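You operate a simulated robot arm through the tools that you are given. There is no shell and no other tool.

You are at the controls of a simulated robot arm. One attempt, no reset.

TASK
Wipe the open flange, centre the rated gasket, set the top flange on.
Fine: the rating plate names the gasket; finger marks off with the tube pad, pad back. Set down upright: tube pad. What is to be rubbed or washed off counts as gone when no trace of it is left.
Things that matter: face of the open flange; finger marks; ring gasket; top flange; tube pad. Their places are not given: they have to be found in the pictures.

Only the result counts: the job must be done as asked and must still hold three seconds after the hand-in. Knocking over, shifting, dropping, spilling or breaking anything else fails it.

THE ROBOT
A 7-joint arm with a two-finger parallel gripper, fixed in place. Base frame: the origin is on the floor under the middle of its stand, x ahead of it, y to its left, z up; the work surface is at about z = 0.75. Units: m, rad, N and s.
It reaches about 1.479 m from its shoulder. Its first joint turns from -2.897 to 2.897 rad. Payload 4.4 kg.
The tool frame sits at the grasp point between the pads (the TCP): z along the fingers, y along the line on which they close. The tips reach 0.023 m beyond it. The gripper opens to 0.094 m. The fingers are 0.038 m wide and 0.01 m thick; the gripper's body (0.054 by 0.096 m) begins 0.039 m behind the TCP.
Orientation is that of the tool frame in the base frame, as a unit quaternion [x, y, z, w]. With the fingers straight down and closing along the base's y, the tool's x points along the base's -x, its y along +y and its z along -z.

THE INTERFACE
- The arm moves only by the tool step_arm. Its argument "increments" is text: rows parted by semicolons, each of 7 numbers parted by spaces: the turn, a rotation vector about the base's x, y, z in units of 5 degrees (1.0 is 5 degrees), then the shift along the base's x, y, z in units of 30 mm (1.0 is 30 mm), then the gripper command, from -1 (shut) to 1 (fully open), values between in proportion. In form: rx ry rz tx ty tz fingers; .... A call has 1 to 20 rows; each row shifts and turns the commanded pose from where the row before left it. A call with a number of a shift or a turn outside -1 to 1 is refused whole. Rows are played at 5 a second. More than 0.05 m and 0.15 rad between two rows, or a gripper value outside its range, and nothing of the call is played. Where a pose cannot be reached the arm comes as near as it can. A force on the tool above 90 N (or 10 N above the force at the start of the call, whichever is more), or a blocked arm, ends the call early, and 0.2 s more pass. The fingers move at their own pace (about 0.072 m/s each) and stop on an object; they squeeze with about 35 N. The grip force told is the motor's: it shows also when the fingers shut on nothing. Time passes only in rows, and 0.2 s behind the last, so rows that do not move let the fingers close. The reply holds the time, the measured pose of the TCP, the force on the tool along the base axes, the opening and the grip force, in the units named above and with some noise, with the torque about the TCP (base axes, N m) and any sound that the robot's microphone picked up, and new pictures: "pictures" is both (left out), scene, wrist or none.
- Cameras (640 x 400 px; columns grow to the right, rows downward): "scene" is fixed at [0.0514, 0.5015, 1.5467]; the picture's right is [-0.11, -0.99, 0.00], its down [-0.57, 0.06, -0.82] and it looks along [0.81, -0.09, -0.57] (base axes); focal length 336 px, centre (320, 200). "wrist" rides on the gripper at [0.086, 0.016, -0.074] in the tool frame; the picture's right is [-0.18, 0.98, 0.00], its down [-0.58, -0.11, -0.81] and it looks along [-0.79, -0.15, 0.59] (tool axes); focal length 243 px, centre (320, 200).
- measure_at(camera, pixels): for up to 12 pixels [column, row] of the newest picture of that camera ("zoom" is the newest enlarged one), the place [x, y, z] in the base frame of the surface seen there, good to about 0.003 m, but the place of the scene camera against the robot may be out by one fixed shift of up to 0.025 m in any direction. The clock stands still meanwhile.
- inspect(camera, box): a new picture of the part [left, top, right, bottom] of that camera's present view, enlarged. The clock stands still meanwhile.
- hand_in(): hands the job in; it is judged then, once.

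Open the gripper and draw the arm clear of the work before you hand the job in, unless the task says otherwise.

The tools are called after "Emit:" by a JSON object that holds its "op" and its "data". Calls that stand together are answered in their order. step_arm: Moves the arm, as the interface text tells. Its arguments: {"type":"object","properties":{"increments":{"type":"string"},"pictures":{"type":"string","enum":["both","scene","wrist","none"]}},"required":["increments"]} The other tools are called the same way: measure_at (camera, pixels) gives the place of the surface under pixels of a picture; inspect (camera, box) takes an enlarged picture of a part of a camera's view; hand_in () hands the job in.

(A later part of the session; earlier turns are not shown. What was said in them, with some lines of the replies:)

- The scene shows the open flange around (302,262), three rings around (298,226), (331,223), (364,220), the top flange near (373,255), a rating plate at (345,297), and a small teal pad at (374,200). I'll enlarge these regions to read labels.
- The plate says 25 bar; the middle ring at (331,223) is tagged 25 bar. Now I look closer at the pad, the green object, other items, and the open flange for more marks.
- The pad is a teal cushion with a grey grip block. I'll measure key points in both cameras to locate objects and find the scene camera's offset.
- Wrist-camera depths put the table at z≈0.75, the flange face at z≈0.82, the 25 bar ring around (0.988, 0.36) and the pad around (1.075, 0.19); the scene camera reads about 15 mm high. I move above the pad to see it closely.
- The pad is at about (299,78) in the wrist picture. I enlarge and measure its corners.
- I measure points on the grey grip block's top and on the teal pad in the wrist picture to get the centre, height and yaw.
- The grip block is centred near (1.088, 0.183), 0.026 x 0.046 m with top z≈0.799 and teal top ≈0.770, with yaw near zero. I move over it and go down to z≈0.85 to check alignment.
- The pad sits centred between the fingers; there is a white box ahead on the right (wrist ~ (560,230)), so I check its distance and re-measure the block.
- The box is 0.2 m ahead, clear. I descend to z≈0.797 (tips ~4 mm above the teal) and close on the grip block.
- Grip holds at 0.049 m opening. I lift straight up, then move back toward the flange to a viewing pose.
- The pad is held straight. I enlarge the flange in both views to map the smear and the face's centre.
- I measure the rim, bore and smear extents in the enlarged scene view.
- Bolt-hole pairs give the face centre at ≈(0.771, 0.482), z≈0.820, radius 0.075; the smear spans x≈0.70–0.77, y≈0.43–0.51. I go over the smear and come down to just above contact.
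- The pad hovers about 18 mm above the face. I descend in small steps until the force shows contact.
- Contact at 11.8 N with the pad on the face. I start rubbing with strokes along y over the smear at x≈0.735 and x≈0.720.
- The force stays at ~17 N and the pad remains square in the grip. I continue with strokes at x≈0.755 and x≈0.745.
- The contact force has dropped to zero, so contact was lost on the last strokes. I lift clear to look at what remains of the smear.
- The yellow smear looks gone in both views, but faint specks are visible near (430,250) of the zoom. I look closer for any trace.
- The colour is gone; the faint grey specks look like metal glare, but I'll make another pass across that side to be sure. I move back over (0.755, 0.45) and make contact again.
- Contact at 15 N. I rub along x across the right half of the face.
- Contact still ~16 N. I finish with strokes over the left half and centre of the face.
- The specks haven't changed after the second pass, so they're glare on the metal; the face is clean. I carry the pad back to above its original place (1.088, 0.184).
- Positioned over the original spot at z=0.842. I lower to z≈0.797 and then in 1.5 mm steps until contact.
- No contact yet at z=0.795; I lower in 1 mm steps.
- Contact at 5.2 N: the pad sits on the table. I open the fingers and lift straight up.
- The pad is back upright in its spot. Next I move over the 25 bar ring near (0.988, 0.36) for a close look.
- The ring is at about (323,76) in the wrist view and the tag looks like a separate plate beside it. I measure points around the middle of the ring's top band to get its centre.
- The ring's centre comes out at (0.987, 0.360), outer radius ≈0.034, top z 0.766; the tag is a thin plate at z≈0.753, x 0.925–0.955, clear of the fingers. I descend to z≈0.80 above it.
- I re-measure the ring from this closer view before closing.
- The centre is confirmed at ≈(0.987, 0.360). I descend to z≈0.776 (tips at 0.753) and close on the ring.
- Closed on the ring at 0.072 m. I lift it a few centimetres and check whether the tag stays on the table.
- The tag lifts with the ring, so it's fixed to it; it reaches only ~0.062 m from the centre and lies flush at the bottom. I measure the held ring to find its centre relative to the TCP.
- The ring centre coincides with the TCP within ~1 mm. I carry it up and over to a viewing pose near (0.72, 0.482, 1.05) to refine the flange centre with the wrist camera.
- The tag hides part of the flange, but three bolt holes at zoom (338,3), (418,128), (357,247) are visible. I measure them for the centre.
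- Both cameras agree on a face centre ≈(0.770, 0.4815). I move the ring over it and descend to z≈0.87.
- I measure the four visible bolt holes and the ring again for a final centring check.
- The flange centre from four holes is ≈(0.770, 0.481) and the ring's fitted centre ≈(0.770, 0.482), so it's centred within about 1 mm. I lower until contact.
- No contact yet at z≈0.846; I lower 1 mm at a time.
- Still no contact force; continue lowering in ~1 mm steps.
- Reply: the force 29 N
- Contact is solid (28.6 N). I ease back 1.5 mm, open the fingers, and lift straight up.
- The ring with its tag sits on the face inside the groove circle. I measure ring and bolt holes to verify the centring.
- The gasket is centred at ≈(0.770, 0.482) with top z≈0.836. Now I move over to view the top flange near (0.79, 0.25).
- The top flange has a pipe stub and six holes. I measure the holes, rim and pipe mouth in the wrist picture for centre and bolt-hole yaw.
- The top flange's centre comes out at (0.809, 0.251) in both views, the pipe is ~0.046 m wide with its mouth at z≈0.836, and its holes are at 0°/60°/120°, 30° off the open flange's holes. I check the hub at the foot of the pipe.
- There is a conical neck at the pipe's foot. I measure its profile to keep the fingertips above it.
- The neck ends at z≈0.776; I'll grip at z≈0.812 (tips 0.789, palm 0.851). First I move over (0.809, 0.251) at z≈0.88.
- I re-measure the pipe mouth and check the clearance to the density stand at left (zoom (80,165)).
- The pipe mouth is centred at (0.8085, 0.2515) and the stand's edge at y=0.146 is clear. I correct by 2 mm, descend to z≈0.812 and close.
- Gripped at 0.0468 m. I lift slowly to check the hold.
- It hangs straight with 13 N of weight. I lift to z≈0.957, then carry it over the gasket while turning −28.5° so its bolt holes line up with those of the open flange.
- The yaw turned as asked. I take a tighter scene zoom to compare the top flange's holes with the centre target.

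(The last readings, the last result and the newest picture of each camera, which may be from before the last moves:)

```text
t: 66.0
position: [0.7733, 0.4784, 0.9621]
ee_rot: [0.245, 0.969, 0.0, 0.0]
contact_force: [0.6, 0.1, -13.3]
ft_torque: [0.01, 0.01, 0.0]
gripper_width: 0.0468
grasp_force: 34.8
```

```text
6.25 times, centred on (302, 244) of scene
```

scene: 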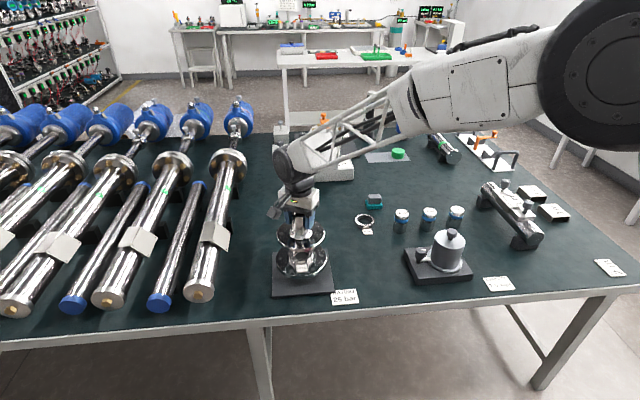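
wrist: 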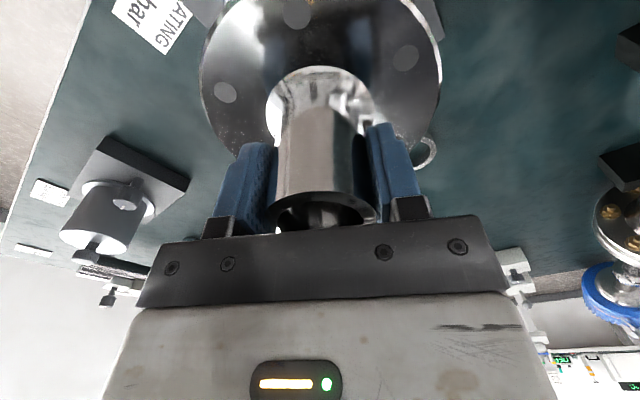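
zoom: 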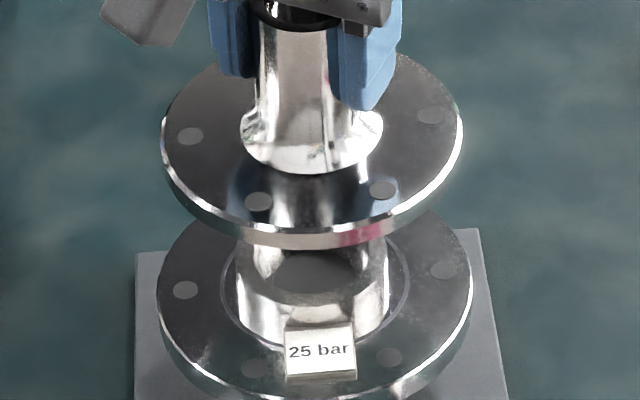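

I measure both flanges' holes in this scene zoom for a relative offset.

Emit:
{"op": "measure_at", "data": {"camera": "zoom", "pixels": [[190, 137], [259, 202], [382, 190], [430, 116], [186, 290], [443, 270], [255, 368], [388, 357], [310, 240], [170, 165], [455, 150]]}}

```text
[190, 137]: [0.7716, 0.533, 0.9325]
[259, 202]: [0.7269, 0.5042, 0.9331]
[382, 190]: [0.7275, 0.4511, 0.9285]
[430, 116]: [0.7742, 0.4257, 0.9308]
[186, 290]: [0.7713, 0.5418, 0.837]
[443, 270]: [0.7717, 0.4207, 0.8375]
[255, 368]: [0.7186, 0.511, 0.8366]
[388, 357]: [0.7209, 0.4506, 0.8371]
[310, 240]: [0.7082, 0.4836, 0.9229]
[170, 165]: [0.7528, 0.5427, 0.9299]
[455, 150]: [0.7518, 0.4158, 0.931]
```

The top flange is about (+2, −3) mm off the target, and the holes line up within ~1°. I correct and descend to ~8 mm above the gasket.

Emit:
{"op": "step_arm", "data": {"increments": "0 0 0 -0.07 0.1 0 -1;0 0 0 0 0 -0.8 -1;0 0 0 0 0 -0.7 -1;0 0 0 0 0 -0.35 -1;0 0 0 0 0 0 -1"}}

Emit:
{"op": "inspect", "data": {"camera": "scene", "box": [270, 212, 334, 276]}}

```text
t: 67.2
position: [0.7685, 0.4832, 0.9083]
ee_rot: [0.245, 0.97, -0.001, -0.001]
contact_force: [0.4, -0.2, -12.7]
ft_torque: [0.0, -0.01, 0.0]
gripper_width: 0.0469
grasp_force: 34.6
```

scene: 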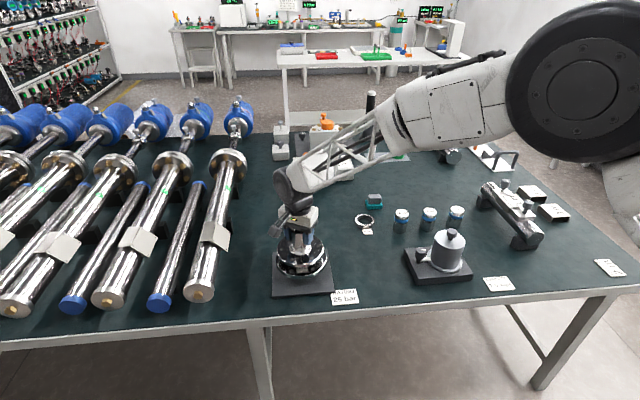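
wrist: 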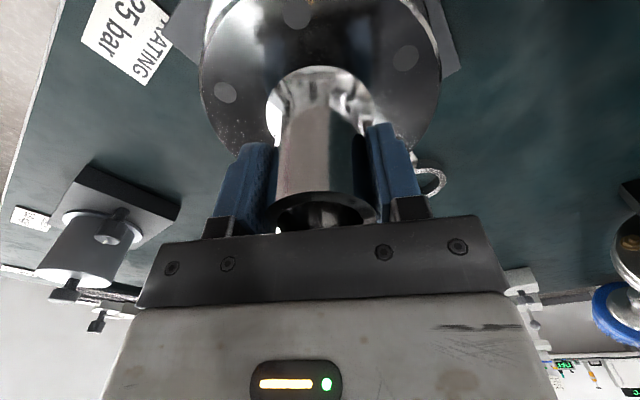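

```text
6.25 times, centred on (302, 244) of scene
```

zoom: 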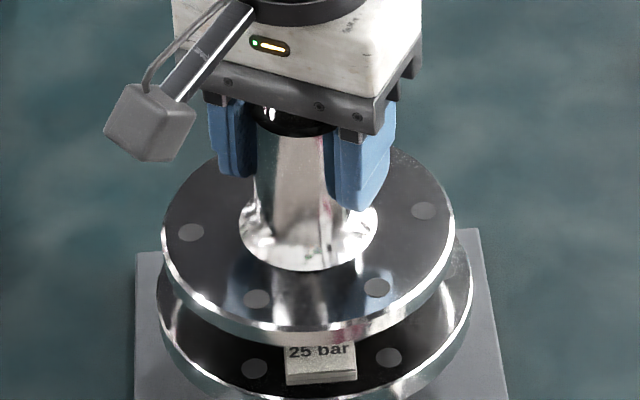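

I measure the holes once more at this lower height.

Emit:
{"op": "measure_at", "data": {"camera": "zoom", "pixels": [[190, 232], [257, 299], [377, 287], [424, 210], [255, 368], [388, 357], [168, 262], [450, 245]]}}

Emit:
{"op": "measure_at", "data": {"camera": "wrist", "pixels": [[225, 92], [297, 14], [405, 58]]}}

```text
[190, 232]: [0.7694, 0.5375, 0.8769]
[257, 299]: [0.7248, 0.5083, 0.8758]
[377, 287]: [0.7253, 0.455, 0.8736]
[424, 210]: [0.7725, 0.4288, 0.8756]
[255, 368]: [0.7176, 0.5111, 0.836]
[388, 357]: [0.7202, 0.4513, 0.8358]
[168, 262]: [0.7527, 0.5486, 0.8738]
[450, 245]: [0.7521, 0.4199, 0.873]
```

```text
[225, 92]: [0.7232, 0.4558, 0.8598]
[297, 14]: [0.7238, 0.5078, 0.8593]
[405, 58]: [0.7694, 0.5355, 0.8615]
```

Centre offset is now about 1 mm. I lower further and watch the force for touchdown.

Emit:
{"op": "step_arm", "data": {"increments": "0 0 0 0 -0.03 -0.2 -1;0 0 0 0 0 -0.05 -1;0 0 0 0 0 -0.05 -1;0 0 0 0 0 0 -1", "pictures": "none"}}

```text
t: 68.2
position: [0.7694, 0.4822, 0.8988]
ee_rot: [0.245, 0.969, -0.001, 0.0]
contact_force: [-0.1, 0.4, -13.6]
ft_torque: [-0.02, 0.02, 0.02]
gripper_width: 0.0469
grasp_force: 35.2
```

Still fully hanging (−13.6 N); I lower in 1 mm steps.

Emit:
{"op": "step_arm", "data": {"increments": "0 0 0 0 0 -0.035 -1;0 0 0 0 0 0 -1", "pictures": "none"}}

Emit:
{"op": "step_arm", "data": {"increments": "0 0 0 0 0 -0.035 -1;0 0 0 0 0 0 -1", "pictures": "none"}}

```text
t: 68.8
position: [0.7692, 0.4816, 0.8971]
ee_rot: [0.245, 0.97, 0.0, -0.001]
contact_force: [-1.3, -1.3, -6.3]
ft_torque: [-0.17, 0.26, 0.06]
gripper_width: 0.0468
grasp_force: 35.0
```

```text
t: 69.4
position: [0.7688, 0.4816, 0.8976]
ee_rot: [0.245, 0.97, 0.0, 0.001]
contact_force: [-7.5, -1.3, 11.9]
ft_torque: [-0.32, 1.0, 0.0]
gripper_width: 0.0464
grasp_force: 34.7
```

Touchdown: the weight is carried and 12 N pushes up. I ease up 0.5 mm to unload, look, then release.

Emit:
{"op": "step_arm", "data": {"increments": "0 0 0 0 0 0.017 -1;0 0 0 0 0 0 -1", "pictures": "scene"}}

Emit:
{"op": "inspect", "data": {"camera": "scene", "box": [270, 216, 334, 280]}}

```text
t: 70.0
position: [0.7695, 0.4821, 0.8971]
ee_rot: [0.246, 0.969, 0.002, 0.0]
contact_force: [-1.3, 4.6, 12.1]
ft_torque: [0.06, 0.62, -0.07]
gripper_width: 0.0468
grasp_force: 34.6
```

scene: 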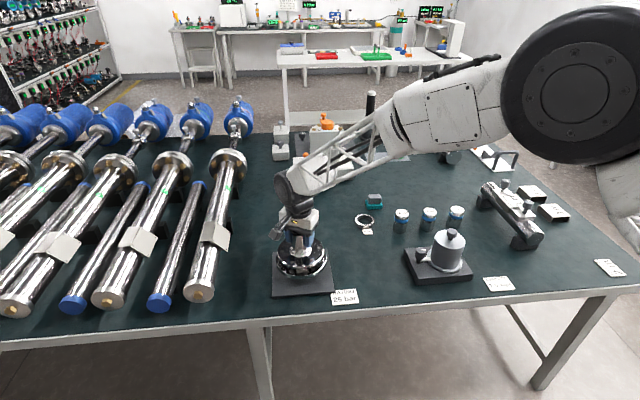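

```text
6.25 times, centred on (302, 248) of scene
```

zoom: 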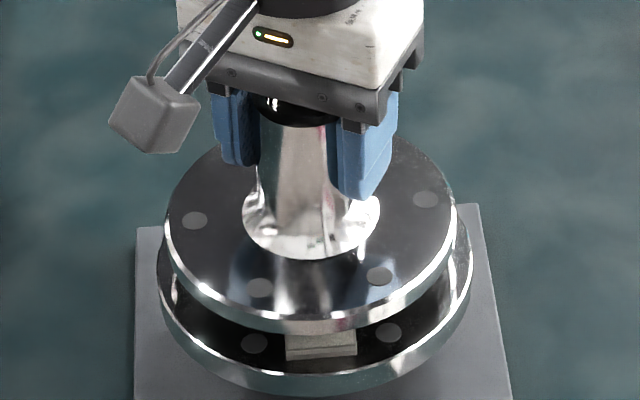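

The flange sits squarely on the gasket with holes aligned. I open the gripper and lift straight up, clear of the pipe.

Emit:
{"op": "step_arm", "data": {"increments": "0 0 0 0 0 0 -0.2;0 0 0 0 0 0 0.3;0 0 0 0 0 0 1;0 0 0 0 0 0 1;0 0 0 0 0 0.3 1;0 0 0 0 0 0.6 1;0 0 0 0 0 0.8 1;0 0 0 0 0 1 1;0 0 0 0 0 1 1;0 0 0 0 0 1 1;0 0 0 0 0 0 1"}}

Emit:
{"op": "inspect", "data": {"camera": "scene", "box": [262, 216, 342, 296]}}

```text
t: 72.4
position: [0.7699, 0.4817, 1.0386]
ee_rot: [0.246, 0.969, 0.0, 0.0]
contact_force: [0.3, -0.3, 0.1]
ft_torque: [0.03, -0.05, 0.02]
gripper_width: 0.0942
grasp_force: 0.2
```

scene: 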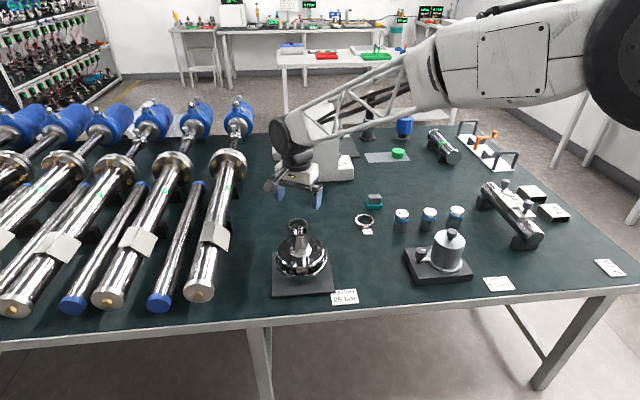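
wrist: 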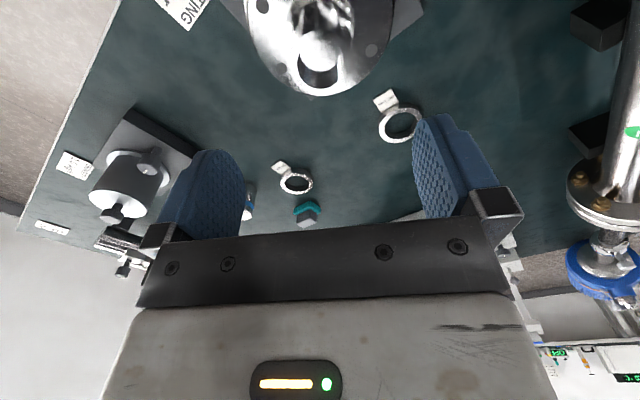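

```text
5.00 times, centred on (302, 256) of scene
```

zoom: 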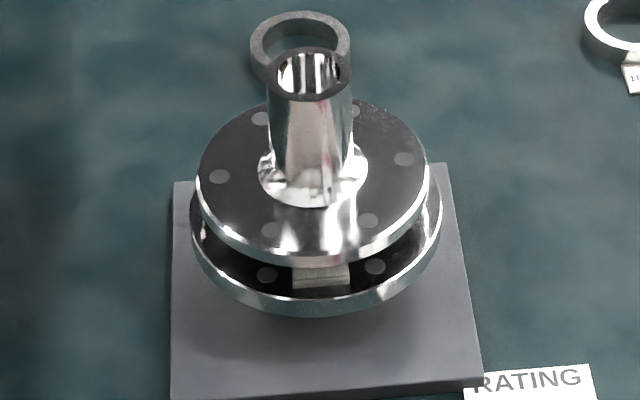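

The top flange stands on the gasket. I verify its centre and level by measuring its holes against the lower ones.

Emit:
{"op": "measure_at", "data": {"camera": "zoom", "pixels": [[220, 177], [404, 159], [260, 119], [368, 221], [271, 230], [355, 111], [267, 274], [375, 266], [320, 275]]}}

Emit:
{"op": "inspect", "data": {"camera": "scene", "box": [350, 180, 420, 245]}}

```text
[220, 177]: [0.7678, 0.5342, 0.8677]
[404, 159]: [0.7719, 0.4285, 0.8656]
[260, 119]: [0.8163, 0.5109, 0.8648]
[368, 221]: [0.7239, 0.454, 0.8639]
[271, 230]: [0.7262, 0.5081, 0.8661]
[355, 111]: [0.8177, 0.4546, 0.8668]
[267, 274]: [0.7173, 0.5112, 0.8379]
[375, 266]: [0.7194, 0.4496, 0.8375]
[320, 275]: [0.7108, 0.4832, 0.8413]
```

```text
6.15 times, centred on (385, 212) of scene
```

zoom: 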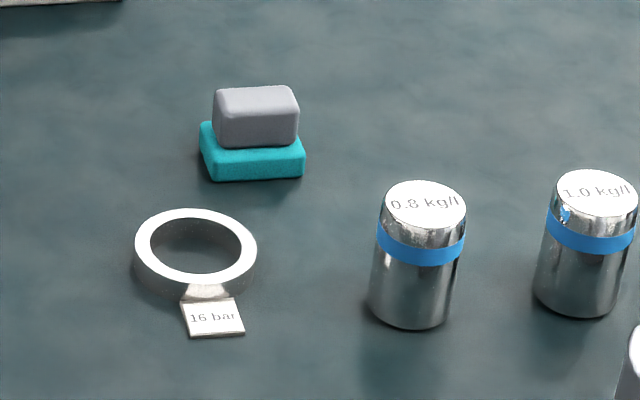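

The top flange's centre is within ~1 mm of the open flange's and level; the pad stands upright at its original spot. I withdraw the arm up and back, clear of the work.

Emit:
{"op": "step_arm", "data": {"increments": "0 0 0 0 0 1 1;0 0 0 0 0 1 1;0 0 0.71 -0.5 -0.3 0.5 1;0 0 0.71 -0.5 -0.3 0.5 1;0 0 0.71 -0.5 -0.3 0 1;0 0 0.71 -0.5 -0.3 0 1;0 0 0.71 -0.5 -0.3 0 1;0 0 0.71 -0.5 -0.3 0 1;0 0 0.71 -0.5 -0.3 0 1;0 0 0.71 -0.5 -0.3 0 1;0 0 0 0 0 0 1;0 0 0 0 0 0 1"}}

Emit:
{"op": "inspect", "data": {"camera": "scene", "box": [262, 206, 362, 306]}}

```text
t: 75.0
position: [0.6486, 0.4091, 1.1282]
ee_rot: [0.0, 1.0, 0.0, 0.0]
contact_force: [0.6, -0.1, 0.3]
ft_torque: [0.0, -0.03, 0.05]
gripper_width: 0.0943
grasp_force: 0.1
```

scene: 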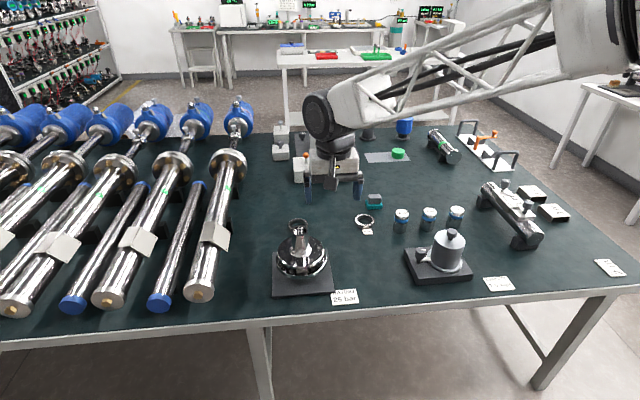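
wrist: 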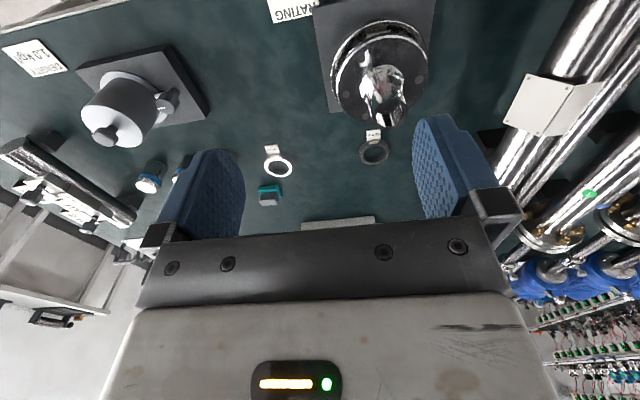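

```text
4.00 times, centred on (312, 256) of scene
```

zoom: 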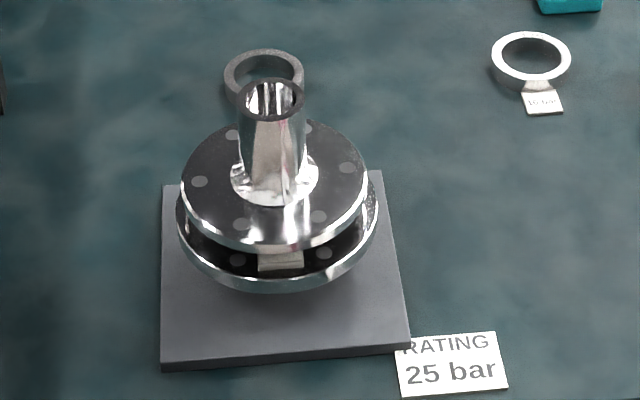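

The stack is stable: 25 bar gasket and top flange are centred on the wiped face, the pad is back upright at (374,200), the gripper is open and the arm is clear. I hand the job in.

Emit:
{"op": "hand_in", "data": {}}

```text
The job is handed in.
```

The job is handed in, with every step done. No verdict came back, so the results below are from my own camera and force readings.

- **Wiping:** I rubbed the yellow finger marks off the open flange with the tube pad, going over the face twice. The smear is gone in both cameras. Faint grey specks on one side looked the same after the second pass, so I took them as glare on the metal rather than marks.
- **Pad:** It is back in its original spot, standing upright.
- **Gasket:** The rating plate says 25 bar, so I used the 25 bar ring. It sits within about 1 mm of the centre of the open flange. Its tag is fixed to the ring, so it went on with it and lies flat on the flange face.
- **Top flange:** It rests level on the gasket, about 1 mm from centre. I also turned it so its bolt holes line up in angle with the lower ones, which you had not asked for. Its bolt circle measures slightly smaller than the lower one (about 55 mm radius against 61 mm), so the holes do not sit directly over each other.

I saw nothing else knocked or moved in the pictures. The gripper is open and the arm is clear of the work.
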